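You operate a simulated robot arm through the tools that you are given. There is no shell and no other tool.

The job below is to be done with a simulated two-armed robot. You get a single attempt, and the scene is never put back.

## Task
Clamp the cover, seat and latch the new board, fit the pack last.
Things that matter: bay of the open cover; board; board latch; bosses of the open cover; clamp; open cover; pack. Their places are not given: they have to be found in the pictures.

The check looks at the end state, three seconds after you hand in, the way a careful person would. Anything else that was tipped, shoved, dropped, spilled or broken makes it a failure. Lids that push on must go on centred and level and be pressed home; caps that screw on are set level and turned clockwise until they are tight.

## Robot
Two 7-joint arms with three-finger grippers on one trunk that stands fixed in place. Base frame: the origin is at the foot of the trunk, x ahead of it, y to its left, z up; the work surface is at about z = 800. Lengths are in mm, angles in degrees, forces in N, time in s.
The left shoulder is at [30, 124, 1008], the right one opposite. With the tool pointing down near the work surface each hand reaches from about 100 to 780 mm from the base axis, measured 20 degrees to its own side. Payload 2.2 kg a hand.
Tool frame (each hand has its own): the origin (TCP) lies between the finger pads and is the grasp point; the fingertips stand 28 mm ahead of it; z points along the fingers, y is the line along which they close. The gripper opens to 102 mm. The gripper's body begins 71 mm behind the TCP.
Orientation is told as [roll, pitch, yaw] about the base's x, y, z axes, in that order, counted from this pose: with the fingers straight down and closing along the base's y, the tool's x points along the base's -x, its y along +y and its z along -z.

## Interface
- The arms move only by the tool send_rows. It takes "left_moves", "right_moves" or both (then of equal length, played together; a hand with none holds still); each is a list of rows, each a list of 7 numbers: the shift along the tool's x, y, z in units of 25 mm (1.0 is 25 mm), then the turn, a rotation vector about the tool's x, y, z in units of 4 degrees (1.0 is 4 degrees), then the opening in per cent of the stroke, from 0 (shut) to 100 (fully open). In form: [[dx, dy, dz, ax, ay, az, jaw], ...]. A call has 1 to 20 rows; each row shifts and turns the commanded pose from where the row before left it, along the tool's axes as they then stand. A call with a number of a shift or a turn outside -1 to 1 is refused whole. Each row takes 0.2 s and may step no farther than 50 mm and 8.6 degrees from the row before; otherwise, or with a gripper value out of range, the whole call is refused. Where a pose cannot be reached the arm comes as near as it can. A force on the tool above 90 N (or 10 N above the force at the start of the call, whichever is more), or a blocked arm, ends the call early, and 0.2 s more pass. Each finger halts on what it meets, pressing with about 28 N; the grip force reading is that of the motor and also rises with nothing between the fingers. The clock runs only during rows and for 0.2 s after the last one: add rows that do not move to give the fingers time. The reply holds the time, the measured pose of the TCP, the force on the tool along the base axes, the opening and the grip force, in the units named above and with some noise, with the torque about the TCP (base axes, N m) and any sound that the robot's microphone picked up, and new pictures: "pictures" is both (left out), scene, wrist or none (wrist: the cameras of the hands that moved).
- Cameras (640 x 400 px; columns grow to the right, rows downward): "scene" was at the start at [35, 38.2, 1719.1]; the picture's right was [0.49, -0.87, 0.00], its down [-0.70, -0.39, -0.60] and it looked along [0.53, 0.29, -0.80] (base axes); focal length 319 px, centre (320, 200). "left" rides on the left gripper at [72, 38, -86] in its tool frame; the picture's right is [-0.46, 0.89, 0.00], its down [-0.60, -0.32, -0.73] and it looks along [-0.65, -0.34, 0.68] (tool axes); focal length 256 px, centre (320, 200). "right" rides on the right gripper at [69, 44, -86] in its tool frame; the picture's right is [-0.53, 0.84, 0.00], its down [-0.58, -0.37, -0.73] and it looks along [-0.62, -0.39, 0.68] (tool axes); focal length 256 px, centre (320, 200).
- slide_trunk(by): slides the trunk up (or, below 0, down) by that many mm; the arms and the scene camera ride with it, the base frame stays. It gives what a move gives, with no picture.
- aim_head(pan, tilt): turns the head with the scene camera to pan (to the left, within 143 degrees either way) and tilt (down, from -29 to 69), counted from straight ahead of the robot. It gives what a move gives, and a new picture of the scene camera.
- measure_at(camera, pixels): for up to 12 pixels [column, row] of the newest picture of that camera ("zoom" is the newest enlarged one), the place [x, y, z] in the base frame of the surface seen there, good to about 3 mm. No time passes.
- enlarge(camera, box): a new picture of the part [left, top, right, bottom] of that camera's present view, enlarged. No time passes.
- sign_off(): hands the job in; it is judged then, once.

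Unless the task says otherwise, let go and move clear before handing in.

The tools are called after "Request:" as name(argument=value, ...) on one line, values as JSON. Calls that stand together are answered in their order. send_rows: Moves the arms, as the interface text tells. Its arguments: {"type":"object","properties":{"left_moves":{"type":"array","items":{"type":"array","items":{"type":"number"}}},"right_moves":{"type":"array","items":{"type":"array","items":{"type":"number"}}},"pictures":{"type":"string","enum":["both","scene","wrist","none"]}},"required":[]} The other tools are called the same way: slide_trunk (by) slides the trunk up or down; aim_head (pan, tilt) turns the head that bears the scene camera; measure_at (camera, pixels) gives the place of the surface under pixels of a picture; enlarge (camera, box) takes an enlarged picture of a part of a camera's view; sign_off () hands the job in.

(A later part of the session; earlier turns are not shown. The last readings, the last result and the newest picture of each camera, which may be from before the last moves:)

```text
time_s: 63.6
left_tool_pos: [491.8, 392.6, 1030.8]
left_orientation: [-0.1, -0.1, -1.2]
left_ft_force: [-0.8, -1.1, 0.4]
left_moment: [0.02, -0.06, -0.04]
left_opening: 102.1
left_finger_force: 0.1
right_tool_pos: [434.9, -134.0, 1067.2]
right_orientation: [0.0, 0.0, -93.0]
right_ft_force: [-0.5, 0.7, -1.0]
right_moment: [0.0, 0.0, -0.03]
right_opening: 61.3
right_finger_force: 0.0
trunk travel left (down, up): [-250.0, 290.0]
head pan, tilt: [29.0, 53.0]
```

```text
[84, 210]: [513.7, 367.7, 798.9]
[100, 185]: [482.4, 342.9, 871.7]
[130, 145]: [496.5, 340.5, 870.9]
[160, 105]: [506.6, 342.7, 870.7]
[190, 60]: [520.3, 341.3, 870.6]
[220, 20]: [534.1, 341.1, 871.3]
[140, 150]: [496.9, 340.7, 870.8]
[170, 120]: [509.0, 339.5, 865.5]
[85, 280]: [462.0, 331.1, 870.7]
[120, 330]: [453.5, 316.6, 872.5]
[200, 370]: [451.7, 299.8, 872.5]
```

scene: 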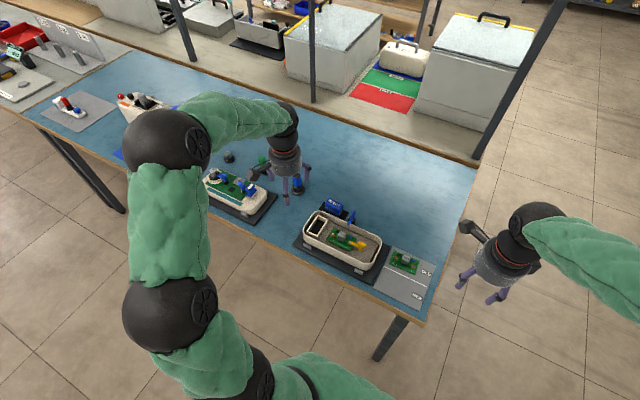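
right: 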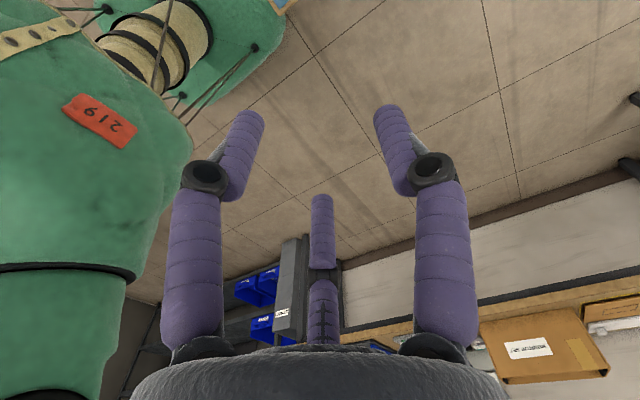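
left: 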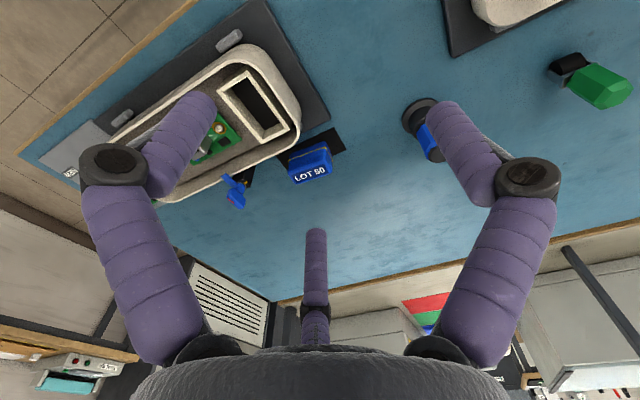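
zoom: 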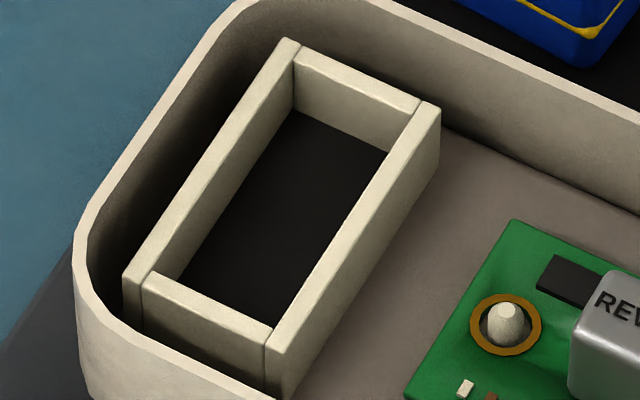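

The end rim is at y≈338–343, z≈871, so I'll hold the pack only by its top 19 mm so the fingertips stay above the rim when it is home. I'll move the left hand over the pack while yawing toward 85.5°.

Request:
send_rows(left_moves=[[-0.8975, -0.554, 0.4, 0, 0, 0, 65], [-0.8975, -0.554, 0.4, 0, 0, 0, 65], [-0.8975, -0.554, 0.4, 0, 0, 0, 65], [-0.8975, -0.554, 0.4, 0, 0, 0, 65], [-0.8975, -0.554, 0.4, 0, 0, 0, 65], [-0.8975, -0.554, 0.4, 0, 0, 0, 65], [0, 0, 0, 0, 0, -1, 65], [0, 0, 0, 0, 0, -1, 65], [0, 0, 0, 0, 0, -1, 65], [0, 0, 0, 0, 0, -1, 65], [0, 0, 0, 0, 0, -1, 65], [0, 0, 0, 0, 0, -1, 65], [0, 0, 0, 0, 0, -1, 65], [0, 0, 0, 0, 0, -1, 65], [0, 0, 0, 0, 0, -1, 65], [0, 0, 0, 0, 0, -1, 65], [0, 0, 0, 0, 0, -1, 65], [0, 0, 0, 0, 0, -1, 65], [0, 0, 0, 0, 0, -1, 65], [0, 0, 0, 0, 0, -1, 65]], pictures="none")

Request:
send_rows(left_moves=[[0, 0, 0, 0, 0, -1, 65], [0, 0, 0, 0, 0, -1, 65], [0, 0, 0, 0, 0, -1, 65], [0, 0, 0, 0, 0, -1, 65], [0, 0, 0, 0, 0, -1, 65], [0, 0, 0, 0, 0, -1, 65], [0, 0, 0, 0, 0, -1, 65], [0, 0, 0, 0, 0, -0.65, 65], [0, 0, 0, 0, 0, 0, 65]], pictures="both")

```text
time_s: 67.8
left_tool_pos: [625.8, 305.9, 969.2]
left_orientation: [0.1, 0.0, 54.9]
left_ft_force: [0.0, 0.1, -0.5]
left_moment: [-0.02, -0.01, -0.02]
left_opening: 66.3
left_finger_force: 0.0
right_tool_pos: [434.2, -131.6, 1066.8]
right_orientation: [0.1, 0.0, -93.0]
right_ft_force: [-0.1, 0.3, -0.5]
right_moment: [-0.03, -0.03, 0.0]
right_opening: 61.3
right_finger_force: 0.0
trunk travel left (down, up): [-250.0, 290.0]
head pan, tilt: [29.0, 53.0]
```

```text
time_s: 69.8
left_tool_pos: [624.7, 305.9, 969.5]
left_orientation: [0.0, 0.0, 85.6]
left_ft_force: [-0.3, -0.2, 0.2]
left_moment: [0.01, -0.01, 0.0]
left_opening: 66.3
left_finger_force: 0.2
right_tool_pos: [435.2, -131.6, 1066.4]
right_orientation: [0.0, 0.1, -93.0]
right_ft_force: [0.4, 0.7, -0.6]
right_moment: [-0.03, -0.01, 0.0]
right_opening: 61.1
right_finger_force: 0.0
trunk travel left (down, up): [-250.0, 290.0]
head pan, tilt: [29.0, 53.0]
```

scene: 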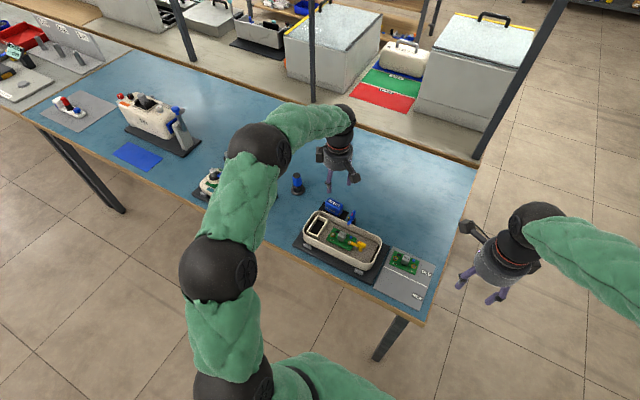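
left: 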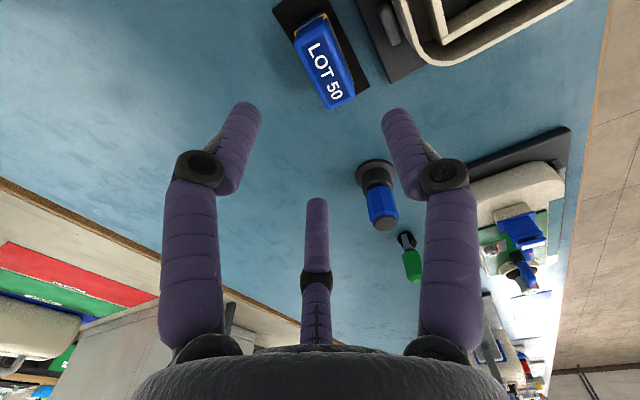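

The pack is at about (325,60) in the left picture. I'll measure its top corners from here.

Request:
enlarge(camera="left", box=[275, 5, 371, 115])

```text
3.64 times, centred on (323, 60) of left
```

zoom: 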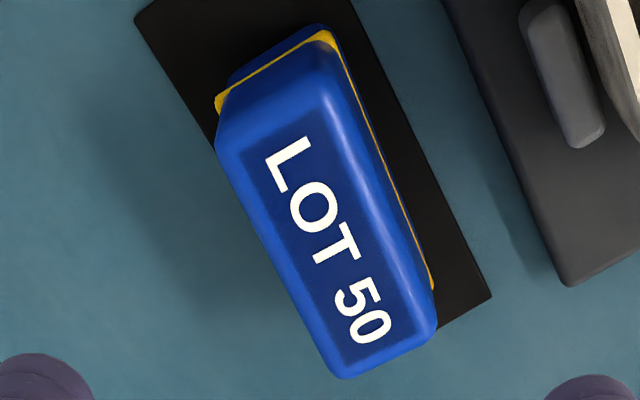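

Request:
measure_at(camera="zoom", pixels=[[230, 145], [318, 110], [342, 365], [425, 330], [325, 240], [280, 260], [375, 215], [272, 120], [385, 350], [222, 100], [320, 38], [430, 285]])

```text
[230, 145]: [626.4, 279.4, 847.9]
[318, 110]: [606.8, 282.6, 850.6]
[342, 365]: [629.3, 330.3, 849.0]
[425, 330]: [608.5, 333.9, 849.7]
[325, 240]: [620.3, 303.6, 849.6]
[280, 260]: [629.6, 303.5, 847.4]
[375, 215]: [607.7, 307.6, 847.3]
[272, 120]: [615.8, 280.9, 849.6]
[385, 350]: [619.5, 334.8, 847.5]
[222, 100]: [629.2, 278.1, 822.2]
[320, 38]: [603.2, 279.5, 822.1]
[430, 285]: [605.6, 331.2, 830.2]
```

The pack centre is (617.9,306.7) and the hand is already aligned within a millimetre. I'll descend to TCP z≈859 so the tips grip the top 19 mm.

Request:
send_rows(left_moves=[[0, 0, 0.9, 0, 0, 0, 65], [0, 0, 0.9, 0, 0, 0, 65], [0, 0, 0.9, 0, 0, 0, 65], [0, 0, 0.9, 0, 0, 0, 65], [0, 0, 0.5, 0, 0, 0, 65], [0, 0, 0.32, 0, 0, 0, 65], [0, 0, 0, 0, 0, 0, 65]], pictures="both")

Request:
enlarge(camera="left", box=[220, 60, 430, 220])

```text
time_s: 71.4
left_tool_pos: [624.2, 306.1, 858.4]
left_orientation: [0.0, -0.1, 85.5]
left_ft_force: [0.7, -0.5, 0.2]
left_moment: [-0.01, -0.02, -0.01]
left_opening: 66.1
left_finger_force: 0.1
right_tool_pos: [434.2, -132.8, 1066.2]
right_orientation: [0.0, -0.1, -93.0]
right_ft_force: [-0.2, 0.6, -0.5]
right_moment: [0.0, 0.01, -0.03]
right_opening: 61.1
right_finger_force: 0.1
trunk travel left (down, up): [-250.0, 290.0]
head pan, tilt: [29.0, 53.0]
```

scene: 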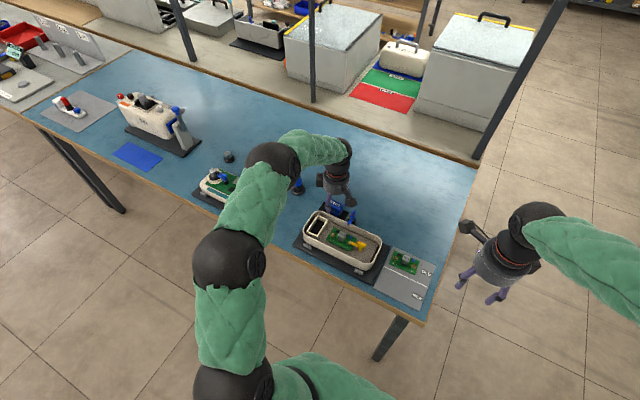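
left: 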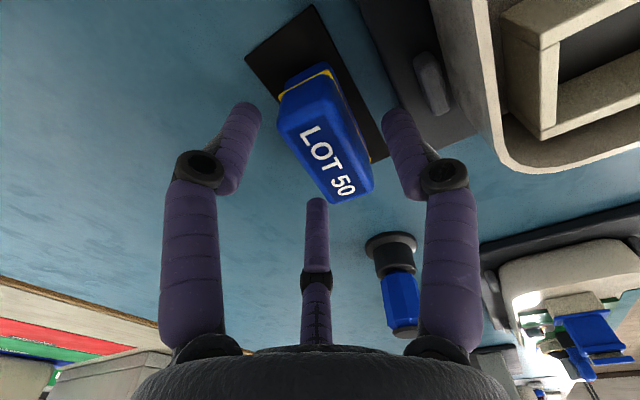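

```text
2.50 times, centred on (325, 140) of left
```

zoom: 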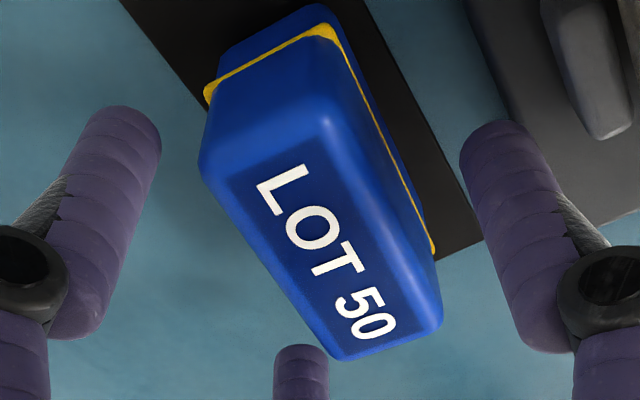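

The pack top lies between all three fingers. Closing on it now.

Request:
send_rows(left_moves=[[0, 0, 0, 0, 0, 0, 48], [0, 0, 0, 0, 0, 0, 42], [0, 0, 0, 0, 0, 0, 30], [0, 0, 0, 0, 0, 0, 20], [0, 0, 0, 0, 0, 0, 10], [0, 0, 0, 0, 0, 0, 10]], pictures="wrist")

Request:
enlarge(camera="left", box=[220, 60, 430, 220])

```text
time_s: 72.8
left_tool_pos: [625.1, 305.7, 859.1]
left_orientation: [0.1, 0.0, 85.5]
left_ft_force: [0.7, 0.3, 0.9]
left_moment: [0.05, -0.01, -0.03]
left_opening: 40.3
left_finger_force: 27.9
right_tool_pos: [436.1, -132.0, 1066.9]
right_orientation: [0.0, -0.1, -93.0]
right_ft_force: [-0.5, -0.4, -0.1]
right_moment: [0.0, 0.0, 0.0]
right_opening: 61.1
right_finger_force: 0.1
trunk travel left (down, up): [-250.0, 290.0]
head pan, tilt: [29.0, 53.0]
```

left: 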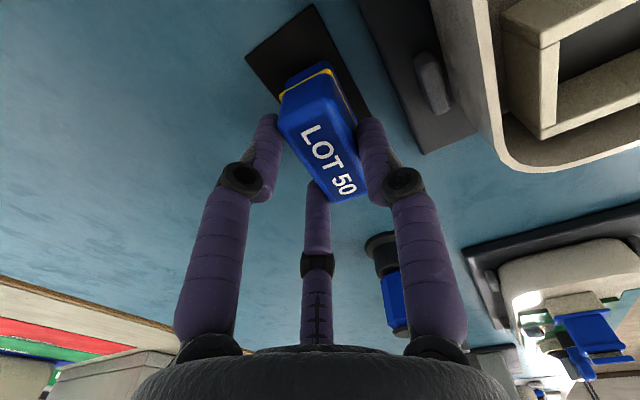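

```text
2.50 times, centred on (325, 140) of left
```

zoom: 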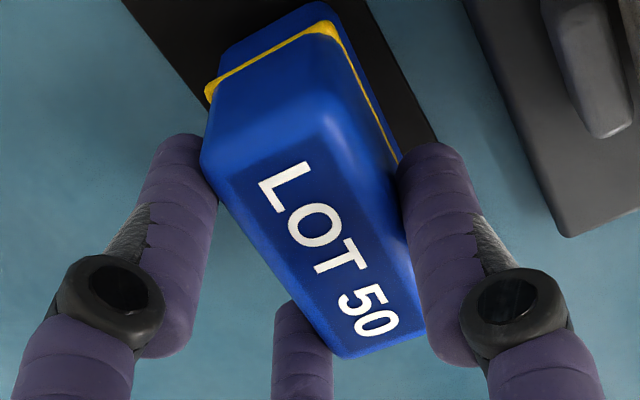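

The jaw closed on the pack at 40.3 mm with 28 N, as predicted. I'll lift it 100 mm and check the hold.

Request:
send_rows(left_moves=[[0, 0, -0.3, 0, 0, 0, 10], [0, 0, -0.7, 0, 0, 0, 10], [0, 0, -1, 0, 0, 0, 10], [0, 0, -1, 0, 0, 0, 10], [0, 0, -1, 0, 0, 0, 10], [0, 0, 0, 0, 0, 0, 10]], pictures="both")

Request:
enlarge(camera="left", box=[220, 40, 430, 220])

Request:
enlarge(camera="scene", box=[310, 150, 374, 220])

```text
time_s: 74.2
left_tool_pos: [627.2, 304.9, 956.8]
left_orientation: [0.1, -0.1, 85.6]
left_ft_force: [-0.1, 0.4, -1.9]
left_moment: [0.01, 0.01, -0.02]
left_opening: 40.2
left_finger_force: 28.5
right_tool_pos: [436.3, -132.8, 1066.2]
right_orientation: [0.0, 0.0, -93.0]
right_ft_force: [0.1, -0.9, 0.6]
right_moment: [-0.01, 0.01, 0.0]
right_opening: 61.0
right_finger_force: 0.3
trunk travel left (down, up): [-250.0, 290.0]
head pan, tilt: [29.0, 53.0]
```

scene: 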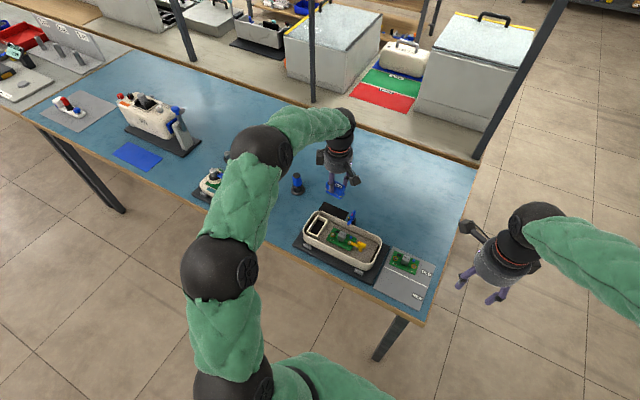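
left: 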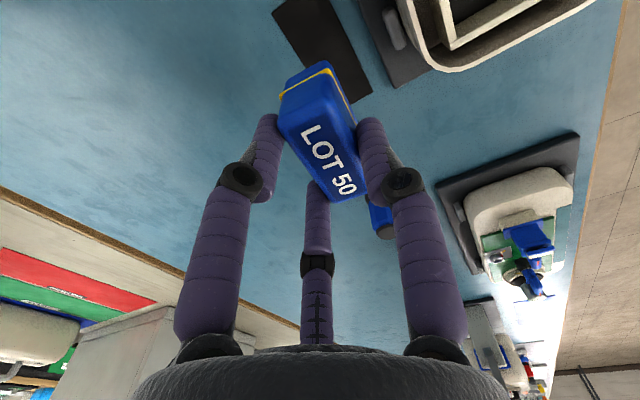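

```text
2.22 times, centred on (325, 130) of left
```

zoom: 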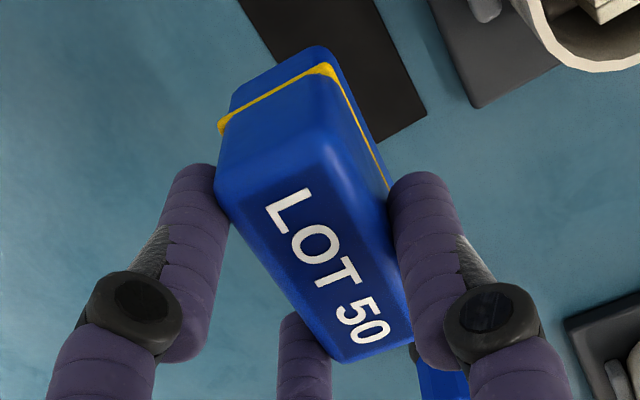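

```text
5.71 times, centred on (342, 185) of scene
```

zoom: 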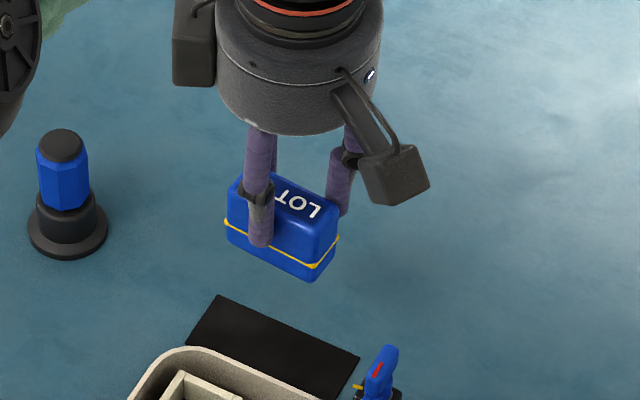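

The pack hangs level in the grip. I'll rotate the hand clockwise to yaw 0 so the pack's long side lies along x, then carry it over the bay.

Request:
send_rows(left_moves=[[0, 0, 0, 0, 0, 1, 10], [0, 0, 0, 0, 0, 1, 10], [0, 0, 0, 0, 0, 1, 10], [0, 0, 0, 0, 0, 1, 10], [0, 0, 0, 0, 0, 1, 10], [0, 0, 0, 0, 0, 1, 10], [0, 0, 0, 0, 0, 1, 10], [0, 0, 0, 0, 0, 1, 10], [0, 0, 0, 0, 0, 1, 10], [0, 0, 0, 0, 0, 1, 10], [0, 0, 0, 0, 0, 1, 10], [0, 0, 0, 0, 0, 1, 10], [0, 0, 0, 0, 0, 1, 10], [0, 0, 0, 0, 0, 1, 10], [0, 0, 0, 0, 0, 1, 10], [0, 0, 0, 0, 0, 1, 10], [0, 0, 0, 0, 0, 1, 10], [0, 0, 0, 0, 0, 1, 10], [0, 0, 0, 0, 0, 1, 10], [0, 0, 0, 0, 0, 1, 10]], pictures="none")

Request:
send_rows(left_moves=[[0, 0, 0, 0, 0, 0.7, 10], [0, 0, 0, 0, 0, 0.68, 10], [0, 0, -0.2, 0, 0, 0, 10], [0.8, -0.044, 0, 0, 0, 0, 10], [0.8, -0.044, 0, 0, 0, 0, 10], [0.8, -0.044, 0, 0, 0, 0, 10], [0.8, -0.044, 0, 0, 0, 0, 10], [0.8, -0.044, 0, 0, 0, 0, 10], [0.8, -0.044, 0, 0, 0, 0, 10], [0, 0, 0, 0, 0, 0, 10]], pictures="both")

```text
time_s: 78.4
left_tool_pos: [625.6, 306.6, 960.4]
left_orientation: [0.0, 0.0, 5.5]
left_ft_force: [-0.1, -0.7, -1.7]
left_moment: [-0.01, 0.01, -0.01]
left_opening: 40.6
left_finger_force: 28.2
right_tool_pos: [433.8, -132.7, 1066.5]
right_orientation: [0.0, 0.1, -93.0]
right_ft_force: [0.2, -0.4, 0.0]
right_moment: [-0.04, -0.04, 0.01]
right_opening: 61.4
right_finger_force: 0.0
trunk travel left (down, up): [-250.0, 290.0]
head pan, tilt: [29.0, 53.0]
```

```text
time_s: 80.6
left_tool_pos: [506.5, 298.4, 963.7]
left_orientation: [0.0, 0.0, 0.0]
left_ft_force: [-0.1, 1.0, -1.5]
left_moment: [-0.02, 0.01, 0.01]
left_opening: 40.6
left_finger_force: 27.7
right_tool_pos: [435.2, -132.7, 1066.8]
right_orientation: [0.0, 0.0, -93.0]
right_ft_force: [0.1, 0.4, -0.8]
right_moment: [0.0, 0.01, 0.01]
right_opening: 61.0
right_finger_force: 0.1
trunk travel left (down, up): [-250.0, 290.0]
head pan, tilt: [29.0, 53.0]
```

scene: 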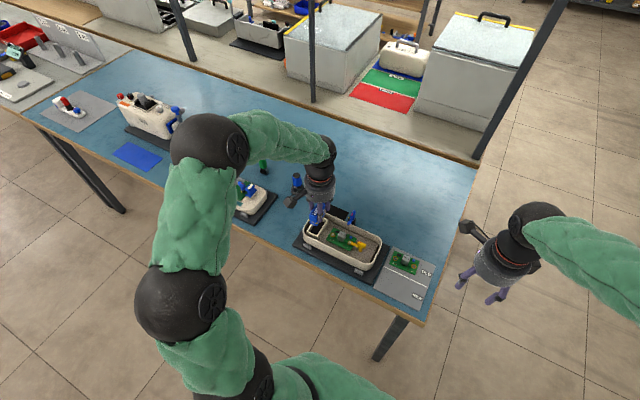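
left: 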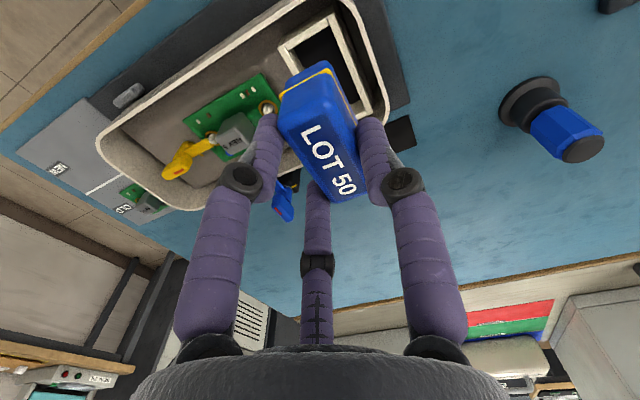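

The pack is over the bay. I'll lower 33 mm so its base hovers just above the frame, then check alignment.

Request:
send_rows(left_moves=[[0, 0, 0.6, 0, 0, 0, 10], [0, 0, 0.4, 0, 0, 0, 10], [0, 0, 0.32, 0, 0, 0, 10], [0, 0, 0, 0, 0, 0, 10]], pictures="both")

Request:
enlarge(camera="scene", box=[296, 195, 344, 245])

Request:
enlarge(camera="left", box=[260, 30, 400, 210])

```text
time_s: 81.6
left_tool_pos: [505.9, 298.5, 932.0]
left_orientation: [0.1, 0.0, 0.0]
left_ft_force: [-0.7, -0.6, -1.3]
left_moment: [-0.03, -0.02, -0.01]
left_opening: 40.2
left_finger_force: 27.7
right_tool_pos: [434.3, -132.7, 1067.2]
right_orientation: [0.0, 0.0, -93.0]
right_ft_force: [0.3, 0.6, 0.0]
right_moment: [-0.01, 0.04, -0.01]
right_opening: 61.4
right_finger_force: 0.1
trunk travel left (down, up): [-250.0, 290.0]
head pan, tilt: [29.0, 53.0]
```

scene: 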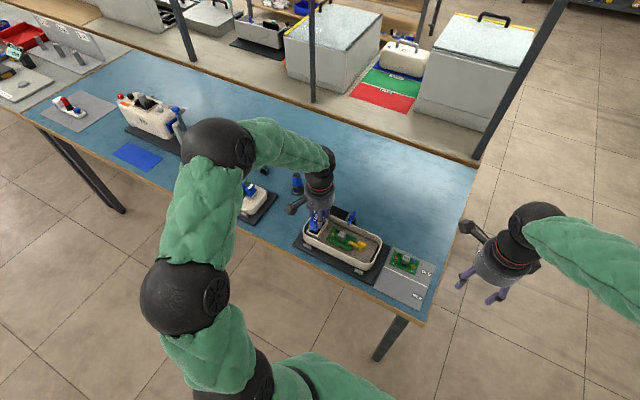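
left: 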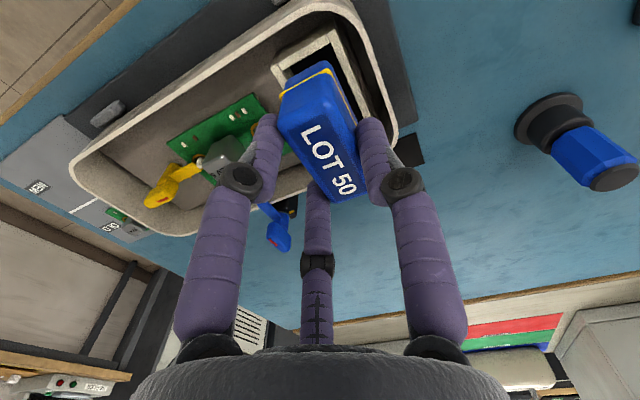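

```text
8.00 times, centred on (320, 220) of scene
```

zoom: 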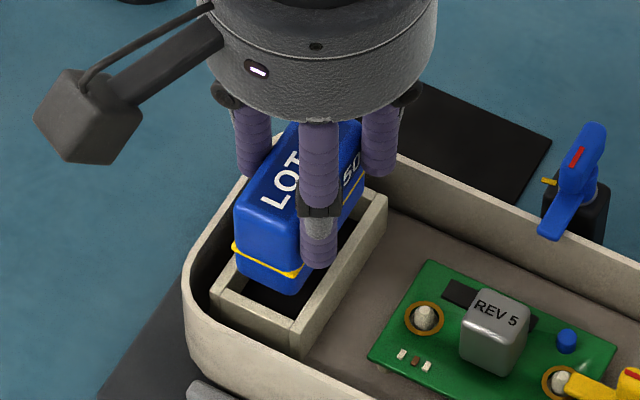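

```text
2.22 times, centred on (330, 120) of left
```

zoom: 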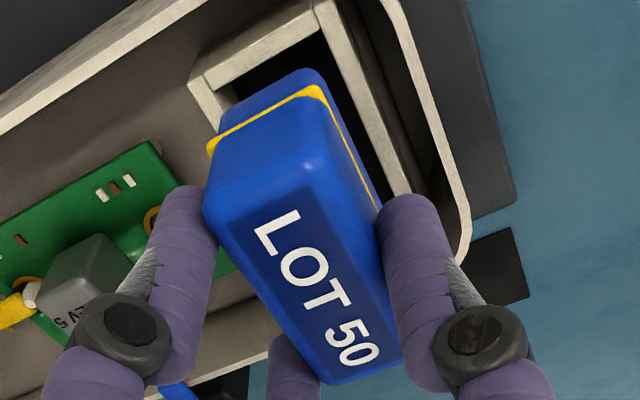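

The pack base is about 9 mm above the frame. I'll measure its bottom and stripe corners against the bay.

Request:
measure_at(camera="zoom", pixels=[[215, 155], [318, 92], [375, 200], [225, 115], [312, 72], [215, 195], [310, 150], [325, 380], [400, 350], [305, 270], [330, 120]])

Request:
enlarge(camera="scene", box=[300, 200, 340, 240])

```text
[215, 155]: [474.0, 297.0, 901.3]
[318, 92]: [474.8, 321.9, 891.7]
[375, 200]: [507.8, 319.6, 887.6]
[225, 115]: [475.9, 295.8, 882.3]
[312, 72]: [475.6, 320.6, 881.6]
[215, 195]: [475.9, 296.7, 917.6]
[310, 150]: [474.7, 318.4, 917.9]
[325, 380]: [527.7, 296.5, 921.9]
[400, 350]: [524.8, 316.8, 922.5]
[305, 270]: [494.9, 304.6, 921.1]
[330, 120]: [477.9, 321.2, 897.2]
```

```text
10.00 times, centred on (320, 220) of scene
```

zoom: 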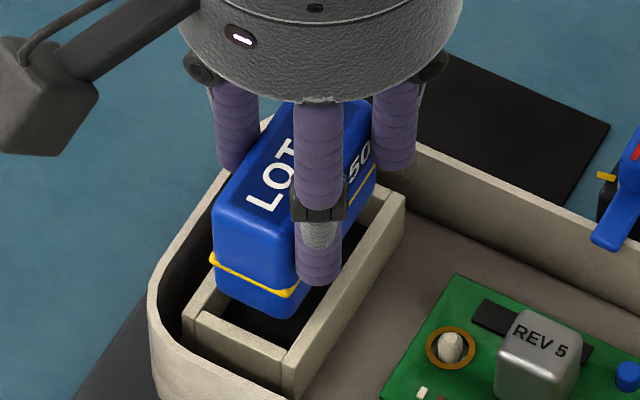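

From the left camera the pack spans x≈475–530 and y≈296–321. I'll cross-check from the scene zoom.

Request:
measure_at(camera="zoom", pixels=[[213, 258], [288, 294], [222, 200], [275, 225], [222, 288], [278, 314], [372, 165], [375, 120], [345, 215], [250, 280], [300, 265], [365, 200]])

```text
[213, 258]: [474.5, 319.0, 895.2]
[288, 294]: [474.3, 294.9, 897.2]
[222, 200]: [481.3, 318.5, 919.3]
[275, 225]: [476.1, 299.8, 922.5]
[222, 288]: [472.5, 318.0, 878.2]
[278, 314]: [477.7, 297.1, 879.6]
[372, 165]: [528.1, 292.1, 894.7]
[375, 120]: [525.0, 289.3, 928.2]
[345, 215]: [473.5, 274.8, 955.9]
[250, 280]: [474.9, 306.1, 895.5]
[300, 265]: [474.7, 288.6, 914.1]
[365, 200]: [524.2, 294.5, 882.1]
```

The pack centre is about (502.3,307.5), so it needs +2 mm in x. I'll shift and lower 14 mm into the frame mouth and check forces.

Request:
send_rows(left_moves=[[-0.08, 0, 0, 0, 0, 0, 10], [0, 0, 0.2, 0, 0, 0, 10], [0, 0, 0.2, 0, 0, 0, 10], [0, 0, 0.16, 0, 0, 0, 10], [0, 0, 0, 0, 0, 0, 10]], pictures="both")

Request:
enlarge(camera="scene", box=[300, 200, 340, 240])

Request:
enlarge(camera="left", box=[260, 30, 400, 210])

```text
time_s: 82.8
left_tool_pos: [506.9, 298.1, 916.3]
left_orientation: [0.0, 0.0, 0.0]
left_ft_force: [0.6, -0.6, -0.8]
left_moment: [0.0, 0.02, 0.01]
left_opening: 40.5
left_finger_force: 27.7
right_tool_pos: [435.2, -131.9, 1066.7]
right_orientation: [0.0, 0.0, -93.0]
right_ft_force: [0.1, 0.0, -0.9]
right_moment: [0.0, -0.03, 0.0]
right_opening: 61.2
right_finger_force: 0.2
trunk travel left (down, up): [-250.0, 290.0]
head pan, tilt: [29.0, 53.0]
```

scene: 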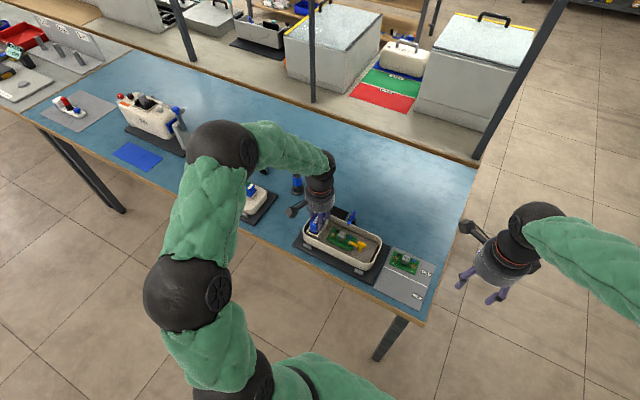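
left: 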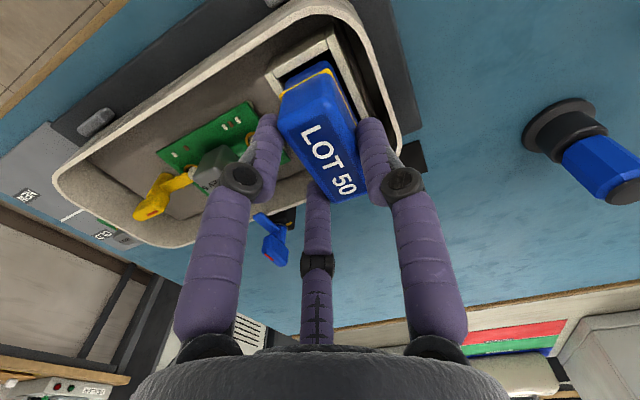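

```text
10.00 times, centred on (320, 220) of scene
```

zoom: 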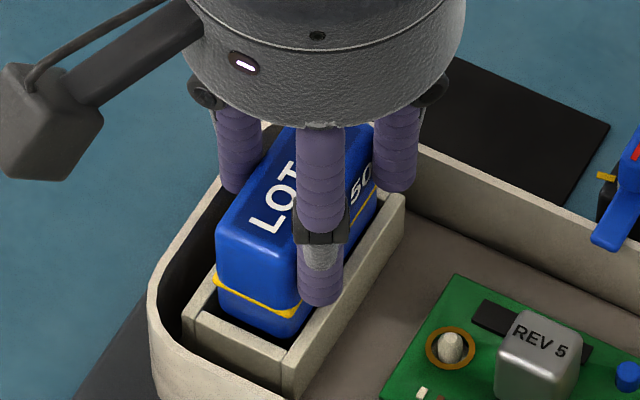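

```text
2.22 times, centred on (330, 120) of left
```

zoom: 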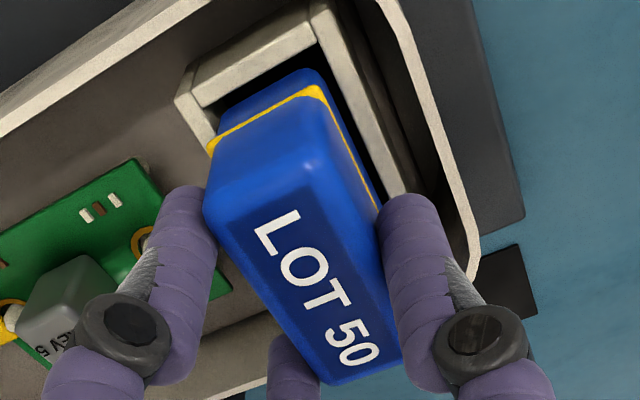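

No contact force, and the base has entered the frame mouth with visible gaps. I'll lower another 9 mm in small steps, watching for contact.

Request:
send_rows(left_moves=[[0, 0, 0.1, 0, 0, 0, 10], [0, 0, 0.1, 0, 0, 0, 10], [0, 0, 0.1, 0, 0, 0, 10], [0, 0, 0.06, 0, 0, 0, 10], [0, 0, 0, 0, 0, 0, 10]], pictures="both")

Request:
enlarge(camera="scene", box=[300, 200, 340, 240])

Request:
enlarge(camera="left", box=[260, 30, 400, 210])

```text
time_s: 84.0
left_tool_pos: [506.9, 299.2, 908.6]
left_orientation: [0.0, 0.0, 0.0]
left_ft_force: [0.4, 0.3, -0.7]
left_moment: [-0.01, 0.0, -0.03]
left_opening: 40.6
left_finger_force: 28.9
right_tool_pos: [434.7, -132.0, 1065.9]
right_orientation: [0.0, 0.0, -93.0]
right_ft_force: [0.2, -0.5, 0.8]
right_moment: [0.0, 0.01, -0.01]
right_opening: 61.3
right_finger_force: 0.1
trunk travel left (down, up): [-250.0, 290.0]
head pan, tilt: [29.0, 53.0]
```

scene: 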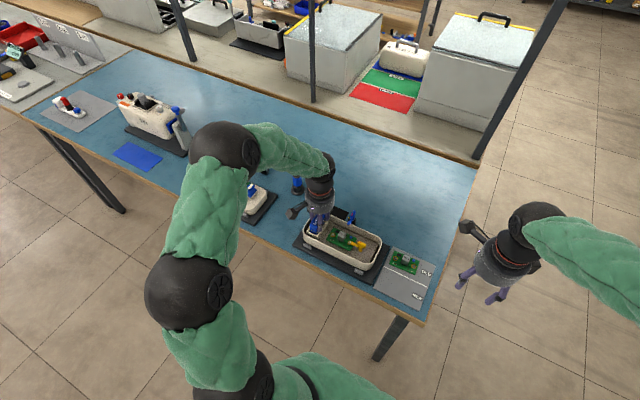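
left: 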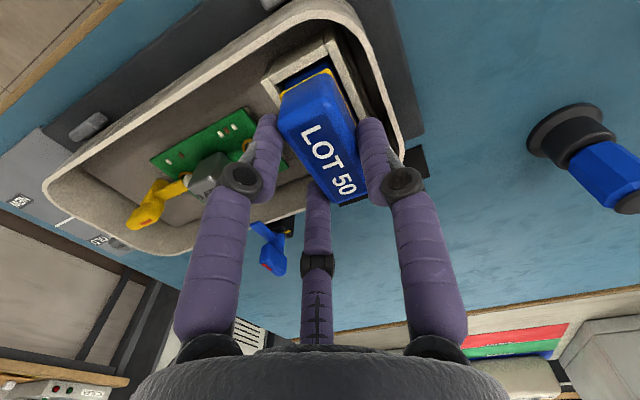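

```text
10.00 times, centred on (320, 220) of scene
```

zoom: 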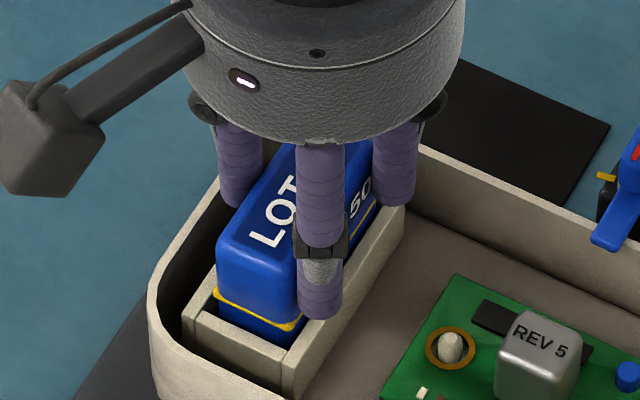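

```text
2.22 times, centred on (330, 120) of left
```

zoom: 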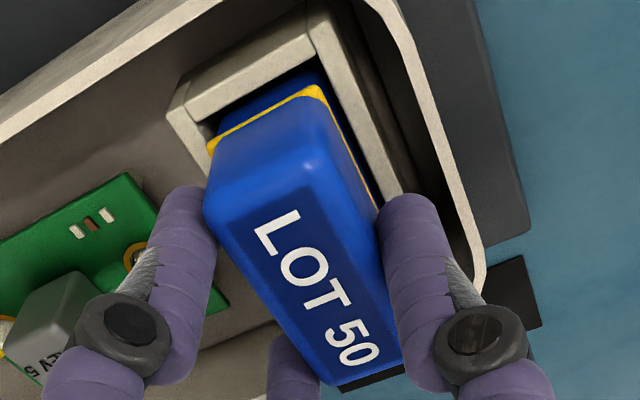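

Still force-free at z=908.6, with the stripe about 7 mm above the frame top. I'll continue in 2 mm steps until it bottoms out.

Request:
send_rows(left_moves=[[0, 0, 0.08, 0, 0, 0, 10], [0, 0, 0.08, 0, 0, 0, 10], [0, 0, 0.04, 0, 0, 0, 10], [0, 0, 0, 0, 0, 0, 10]], pictures="both")

Request:
enlarge(camera="scene", box=[300, 200, 340, 240])

Request:
enlarge(camera="left", box=[260, 30, 400, 210])

```text
time_s: 85.0
left_tool_pos: [507.2, 299.0, 903.9]
left_orientation: [-0.1, 0.0, 0.0]
left_ft_force: [-0.8, 0.7, 0.2]
left_moment: [0.03, -0.01, -0.01]
left_opening: 40.9
left_finger_force: 27.9
right_tool_pos: [434.9, -132.4, 1066.0]
right_orientation: [0.1, 0.1, -93.1]
right_ft_force: [0.4, 0.5, -0.7]
right_moment: [0.03, -0.02, -0.01]
right_opening: 61.1
right_finger_force: 0.1
trunk travel left (down, up): [-250.0, 290.0]
head pan, tilt: [29.0, 53.0]
```

scene: 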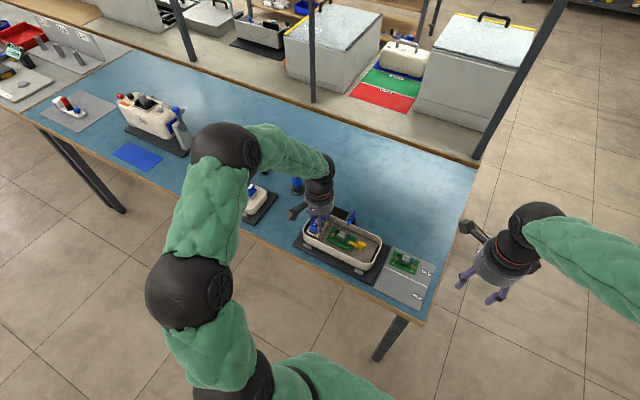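
left: 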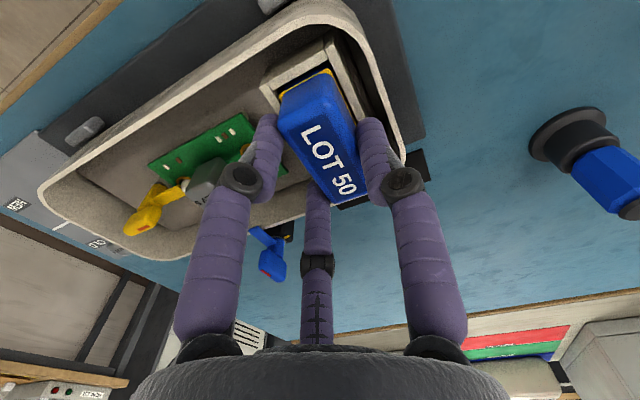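

```text
10.00 times, centred on (320, 220) of scene
```

zoom: 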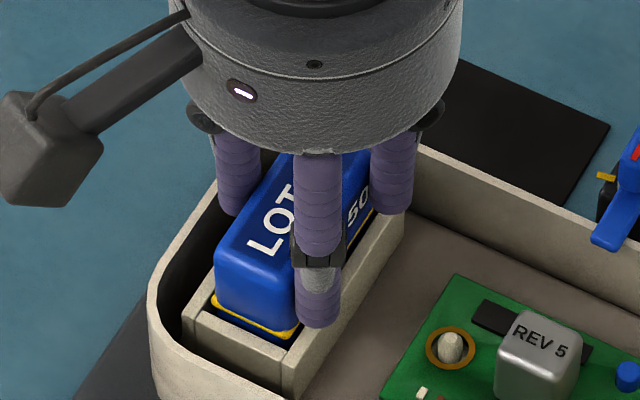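

```text
2.22 times, centred on (330, 120) of left
```

zoom: 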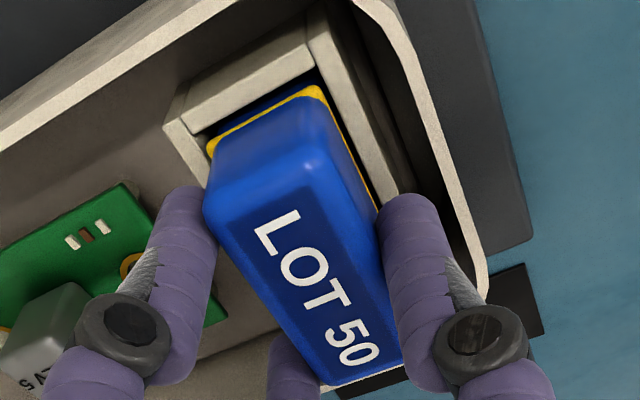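

Stripe is nearly at the frame top and still no force. Three more 1 mm steps.

Request:
send_rows(left_moves=[[0, 0, 0.04, 0, 0, 0, 10], [0, 0, 0.04, 0, 0, 0, 10], [0, 0, 0, 0, 0, 0, 10]], pictures="none")

```text
time_s: 85.8
left_tool_pos: [505.4, 299.0, 902.1]
left_orientation: [0.0, 0.0, 0.0]
left_ft_force: [-4.5, -0.6, 11.6]
left_moment: [0.17, 0.87, 0.04]
left_opening: 40.7
left_finger_force: 27.4
right_tool_pos: [433.3, -132.2, 1066.7]
right_orientation: [0.0, 0.1, -93.0]
right_ft_force: [-0.8, 0.8, -0.8]
right_moment: [0.0, 0.01, 0.0]
right_opening: 61.1
right_finger_force: 0.0
trunk travel left (down, up): [-250.0, 290.0]
head pan, tilt: [29.0, 53.0]
```

Contact: 11.6 N up with a pitching moment, suggesting the −x end touched first. I'll look closely before continuing.

Request:
enlarge(camera="scene", box=[304, 210, 336, 240])

Request:
enlarge(camera="left", box=[260, 50, 360, 150])

Request:
measure_at(camera="zoom", pixels=[[320, 200], [200, 150], [300, 100], [400, 120]])

```text
13.33 times, centred on (320, 225) of scene
```

zoom: 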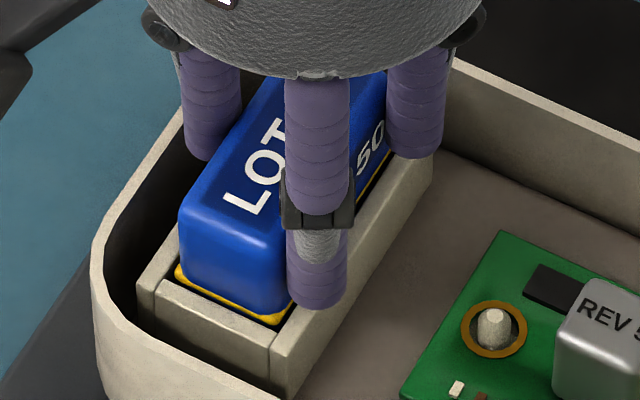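

```text
4.00 times, centred on (310, 100) of left
```

zoom: 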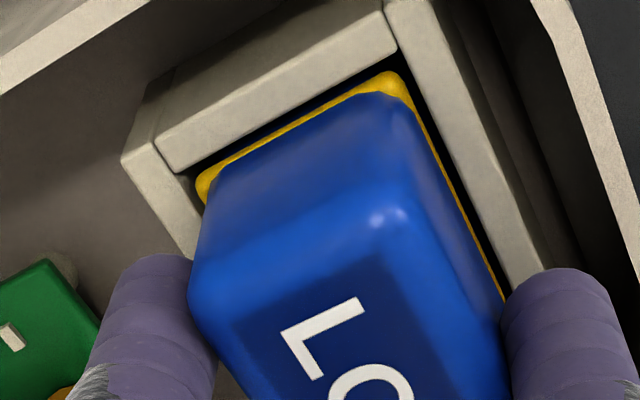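

```text
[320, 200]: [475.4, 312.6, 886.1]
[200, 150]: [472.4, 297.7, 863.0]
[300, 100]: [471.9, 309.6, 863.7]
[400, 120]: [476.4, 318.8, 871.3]
```

The stripe is level with the frame top and the pack looks square in the opening, so the base has reached the floor. I'll ease the load, open slightly, and rise straight up.

Request:
send_rows(left_moves=[[0, 0, -0.03, 0, 0, 0, 10], [0, 0, 0, 0, 0, 0, 43], [0, 0, 0, 0, 0, 0, 46], [0, 0, 0, 0, 0, 0, 46], [0, 0, -0.15, 0, 0, 0, 48], [0, 0, -0.5, 0, 0, 0, 50], [0, 0, -1, 0, 0, 0, 50], [0, 0, -1, 0, 0, 0, 50], [0, 0, 0, 0, 0, 0, 50]], pictures="both")

Request:
enlarge(camera="scene", box=[300, 205, 344, 245])

Request:
enlarge(camera="left", box=[250, 20, 400, 160])

```text
time_s: 87.8
left_tool_pos: [507.4, 299.6, 969.6]
left_orientation: [0.0, 0.0, -0.1]
left_ft_force: [-0.3, 0.5, -0.1]
left_moment: [0.01, -0.02, 0.01]
left_opening: 51.3
left_finger_force: 0.0
right_tool_pos: [435.1, -133.2, 1065.4]
right_orientation: [0.0, 0.0, -93.0]
right_ft_force: [0.4, 0.4, 0.4]
right_moment: [-0.02, 0.02, 0.0]
right_opening: 61.2
right_finger_force: 0.1
trunk travel left (down, up): [-250.0, 290.0]
head pan, tilt: [29.0, 53.0]
```

scene: 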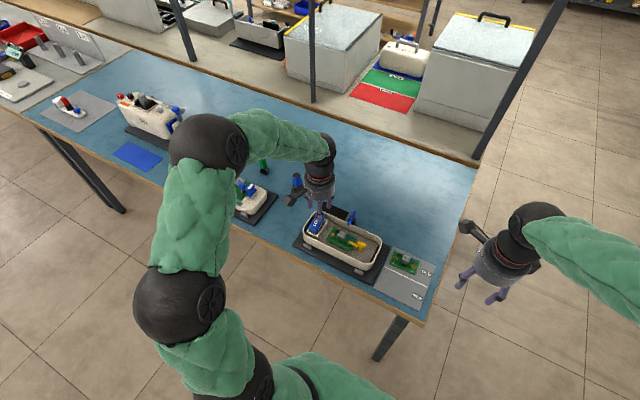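
left: 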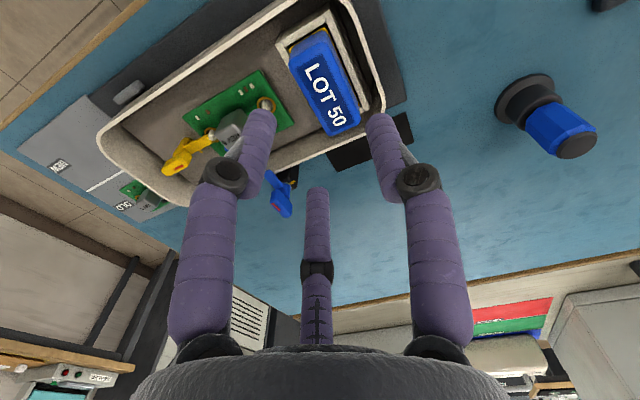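

```text
10.00 times, centred on (322, 225) of scene
```

zoom: 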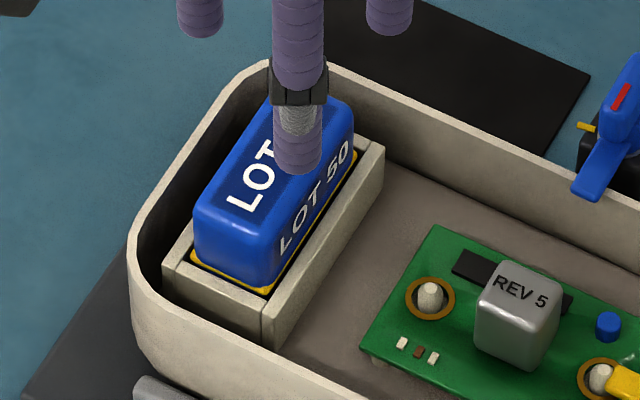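

```text
2.86 times, centred on (325, 90) of left
```

zoom: 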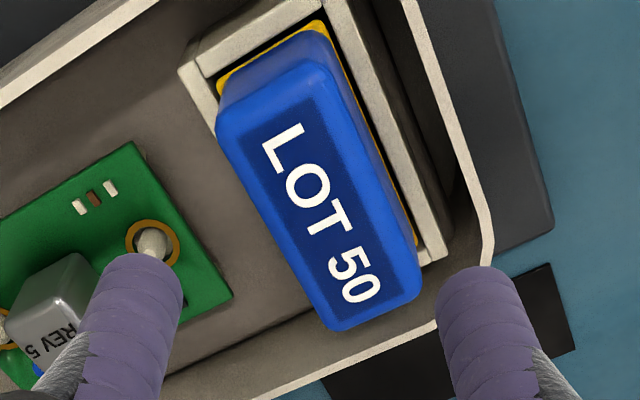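

The pack stands in the bay with the stripe at the frame's top edge. I'll measure its top for level and height.

Request:
measure_at(camera="zoom", pixels=[[240, 115], [310, 85], [265, 160], [340, 140], [340, 300], [400, 280], [330, 200], [320, 28], [222, 88], [412, 238], [205, 85], [430, 245]])

Request:
enlarge(camera="scene", box=[300, 205, 344, 245])

Request:
measure_at(camera="zoom", pixels=[[205, 205], [265, 230], [330, 120], [250, 190], [340, 130], [193, 255], [268, 287], [350, 165], [215, 285], [300, 260], [235, 270], [320, 190]])

```text
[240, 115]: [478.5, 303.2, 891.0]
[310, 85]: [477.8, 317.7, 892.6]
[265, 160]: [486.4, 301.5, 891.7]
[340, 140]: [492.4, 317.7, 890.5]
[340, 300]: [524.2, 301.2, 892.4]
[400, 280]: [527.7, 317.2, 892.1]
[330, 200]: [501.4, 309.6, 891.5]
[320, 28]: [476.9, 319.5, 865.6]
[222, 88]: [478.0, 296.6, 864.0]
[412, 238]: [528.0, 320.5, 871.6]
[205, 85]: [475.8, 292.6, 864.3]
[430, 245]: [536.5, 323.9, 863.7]
```

```text
10.00 times, centred on (322, 225) of scene
```

zoom: 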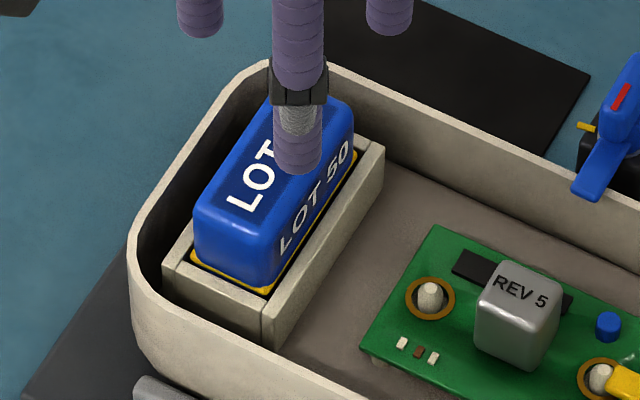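

```text
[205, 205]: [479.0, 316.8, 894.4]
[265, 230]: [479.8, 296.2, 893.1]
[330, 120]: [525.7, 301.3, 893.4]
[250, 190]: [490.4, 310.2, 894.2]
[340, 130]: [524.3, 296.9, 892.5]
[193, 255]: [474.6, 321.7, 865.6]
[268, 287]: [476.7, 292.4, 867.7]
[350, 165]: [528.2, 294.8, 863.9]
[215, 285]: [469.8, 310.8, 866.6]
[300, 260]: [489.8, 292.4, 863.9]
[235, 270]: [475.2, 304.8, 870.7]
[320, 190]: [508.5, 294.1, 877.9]
```

The pack top reads level at z≈892–893 at all corners, with the stripe at the frame top. To be sure it is home, I'll close the fingers and press gently on the centre of its top.

Request:
send_rows(left_moves=[[0.16, 0.32, 0, 0, 0, 0, 20], [0, 0, 0, 0, 0, 0, 0], [0, 0, 0, 0, 0, 0, 0], [0, 0, 0.7, 0, 0, 0, 0], [0, 0, 0.7, 0, 0, 0, 0], [0, 0, 0.3, 0, 0, 0, 0], [0, 0, 0, 0, 0, 0, 0]], pictures="both")

Request:
enlarge(camera="left", box=[250, 40, 400, 200])

```text
time_s: 89.4
left_tool_pos: [502.8, 307.6, 927.8]
left_orientation: [0.1, 0.1, 0.0]
left_ft_force: [1.0, -0.1, -0.4]
left_moment: [0.0, -0.02, 0.0]
left_opening: 2.2
left_finger_force: 28.3
right_tool_pos: [434.1, -133.3, 1067.8]
right_orientation: [0.0, 0.0, -93.0]
right_ft_force: [0.1, -0.3, 0.4]
right_moment: [0.01, -0.01, -0.01]
right_opening: 61.4
right_finger_force: 0.1
trunk travel left (down, up): [-250.0, 290.0]
head pan, tilt: [29.0, 53.0]
```

scene: 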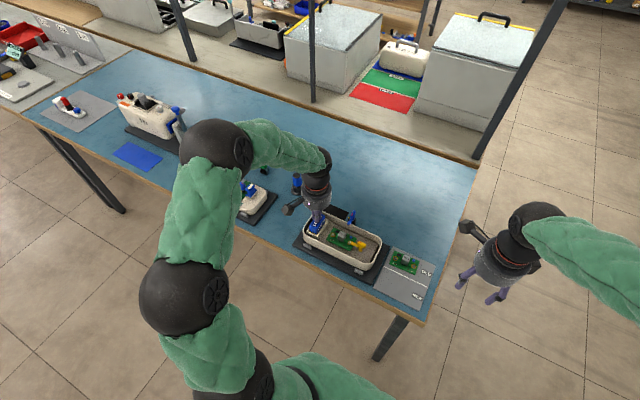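
left: 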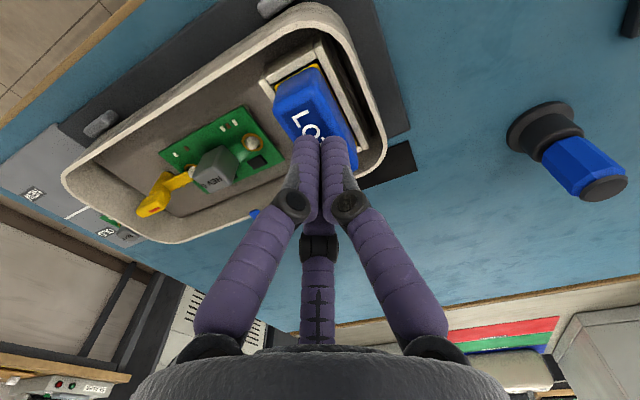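

```text
2.50 times, centred on (325, 120) of left
```

zoom: 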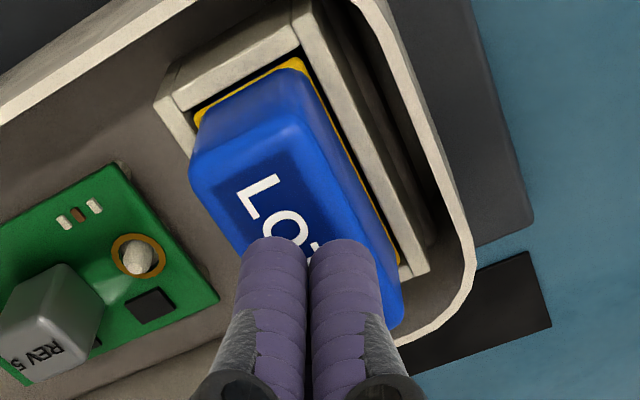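

The closed tips are centred over the pack at about 7 mm above its top. I'll lower 9 mm in small steps and read the force.

Request:
send_rows(left_moves=[[0, 0, 0.12, 0, 0, 0, 0], [0, 0, 0.08, 0, 0, 0, 0], [0, 0, 0.04, 0, 0, 0, 0], [0, 0, 0.04, 0, 0, 0, 0], [0, 0, 0.04, 0, 0, 0, 0], [0, 0, 0, 0, 0, 0, 0]], pictures="none")

```text
time_s: 90.8
left_tool_pos: [502.1, 306.4, 918.7]
left_orientation: [0.1, 0.0, 0.1]
left_ft_force: [1.1, -0.8, 0.1]
left_moment: [0.0, -0.02, -0.01]
left_opening: 2.3
left_finger_force: 27.9
right_tool_pos: [435.8, -131.3, 1066.8]
right_orientation: [0.0, 0.0, -93.0]
right_ft_force: [-0.2, 0.7, 0.2]
right_moment: [0.02, -0.03, -0.02]
right_opening: 61.2
right_finger_force: 0.0
trunk travel left (down, up): [-250.0, 290.0]
head pan, tilt: [29.0, 53.0]
```

No contact yet at z=918.7. I'll continue in 1 mm steps.

Request:
send_rows(left_moves=[[0, 0, 0.04, 0, 0, 0, 0], [0, 0, 0.04, 0, 0, 0, 0], [0, 0, 0, 0, 0, 0, 0]], pictures="none")

```text
time_s: 91.6
left_tool_pos: [503.8, 307.7, 918.4]
left_orientation: [0.0, -0.2, 0.0]
left_ft_force: [-1.1, -2.0, 12.3]
left_moment: [-0.1, 0.08, 0.02]
left_opening: 5.9
left_finger_force: 28.3
right_tool_pos: [434.9, -133.0, 1066.2]
right_orientation: [0.0, 0.1, -92.9]
right_ft_force: [0.5, -0.4, -0.1]
right_moment: [-0.01, 0.01, 0.02]
right_opening: 61.1
right_finger_force: 0.0
trunk travel left (down, up): [-250.0, 290.0]
head pan, tilt: [29.0, 53.0]
```

Contact at 12 N. I'll press 2 mm more to see whether the pack yields or is solid on the floor.

Request:
send_rows(left_moves=[[0, 0, 0.04, 0, 0, 0, 0], [0, 0, 0.04, 0, 0, 0, 0], [0, 0, 0, 0, 0, 0, 0]], pictures="none")

```text
time_s: 92.4
left_tool_pos: [503.1, 306.4, 918.1]
left_orientation: [0.1, -0.4, 0.1]
left_ft_force: [-0.9, -4.6, 38.2]
left_moment: [-0.17, 0.09, -0.15]
left_opening: 6.0
left_finger_force: 27.6
right_tool_pos: [433.6, -133.3, 1067.6]
right_orientation: [0.0, 0.2, -93.0]
right_ft_force: [1.1, 0.5, -0.5]
right_moment: [0.02, -0.01, 0.02]
right_opening: 61.4
right_finger_force: 0.1
trunk travel left (down, up): [-250.0, 290.0]
head pan, tilt: [29.0, 53.0]
```

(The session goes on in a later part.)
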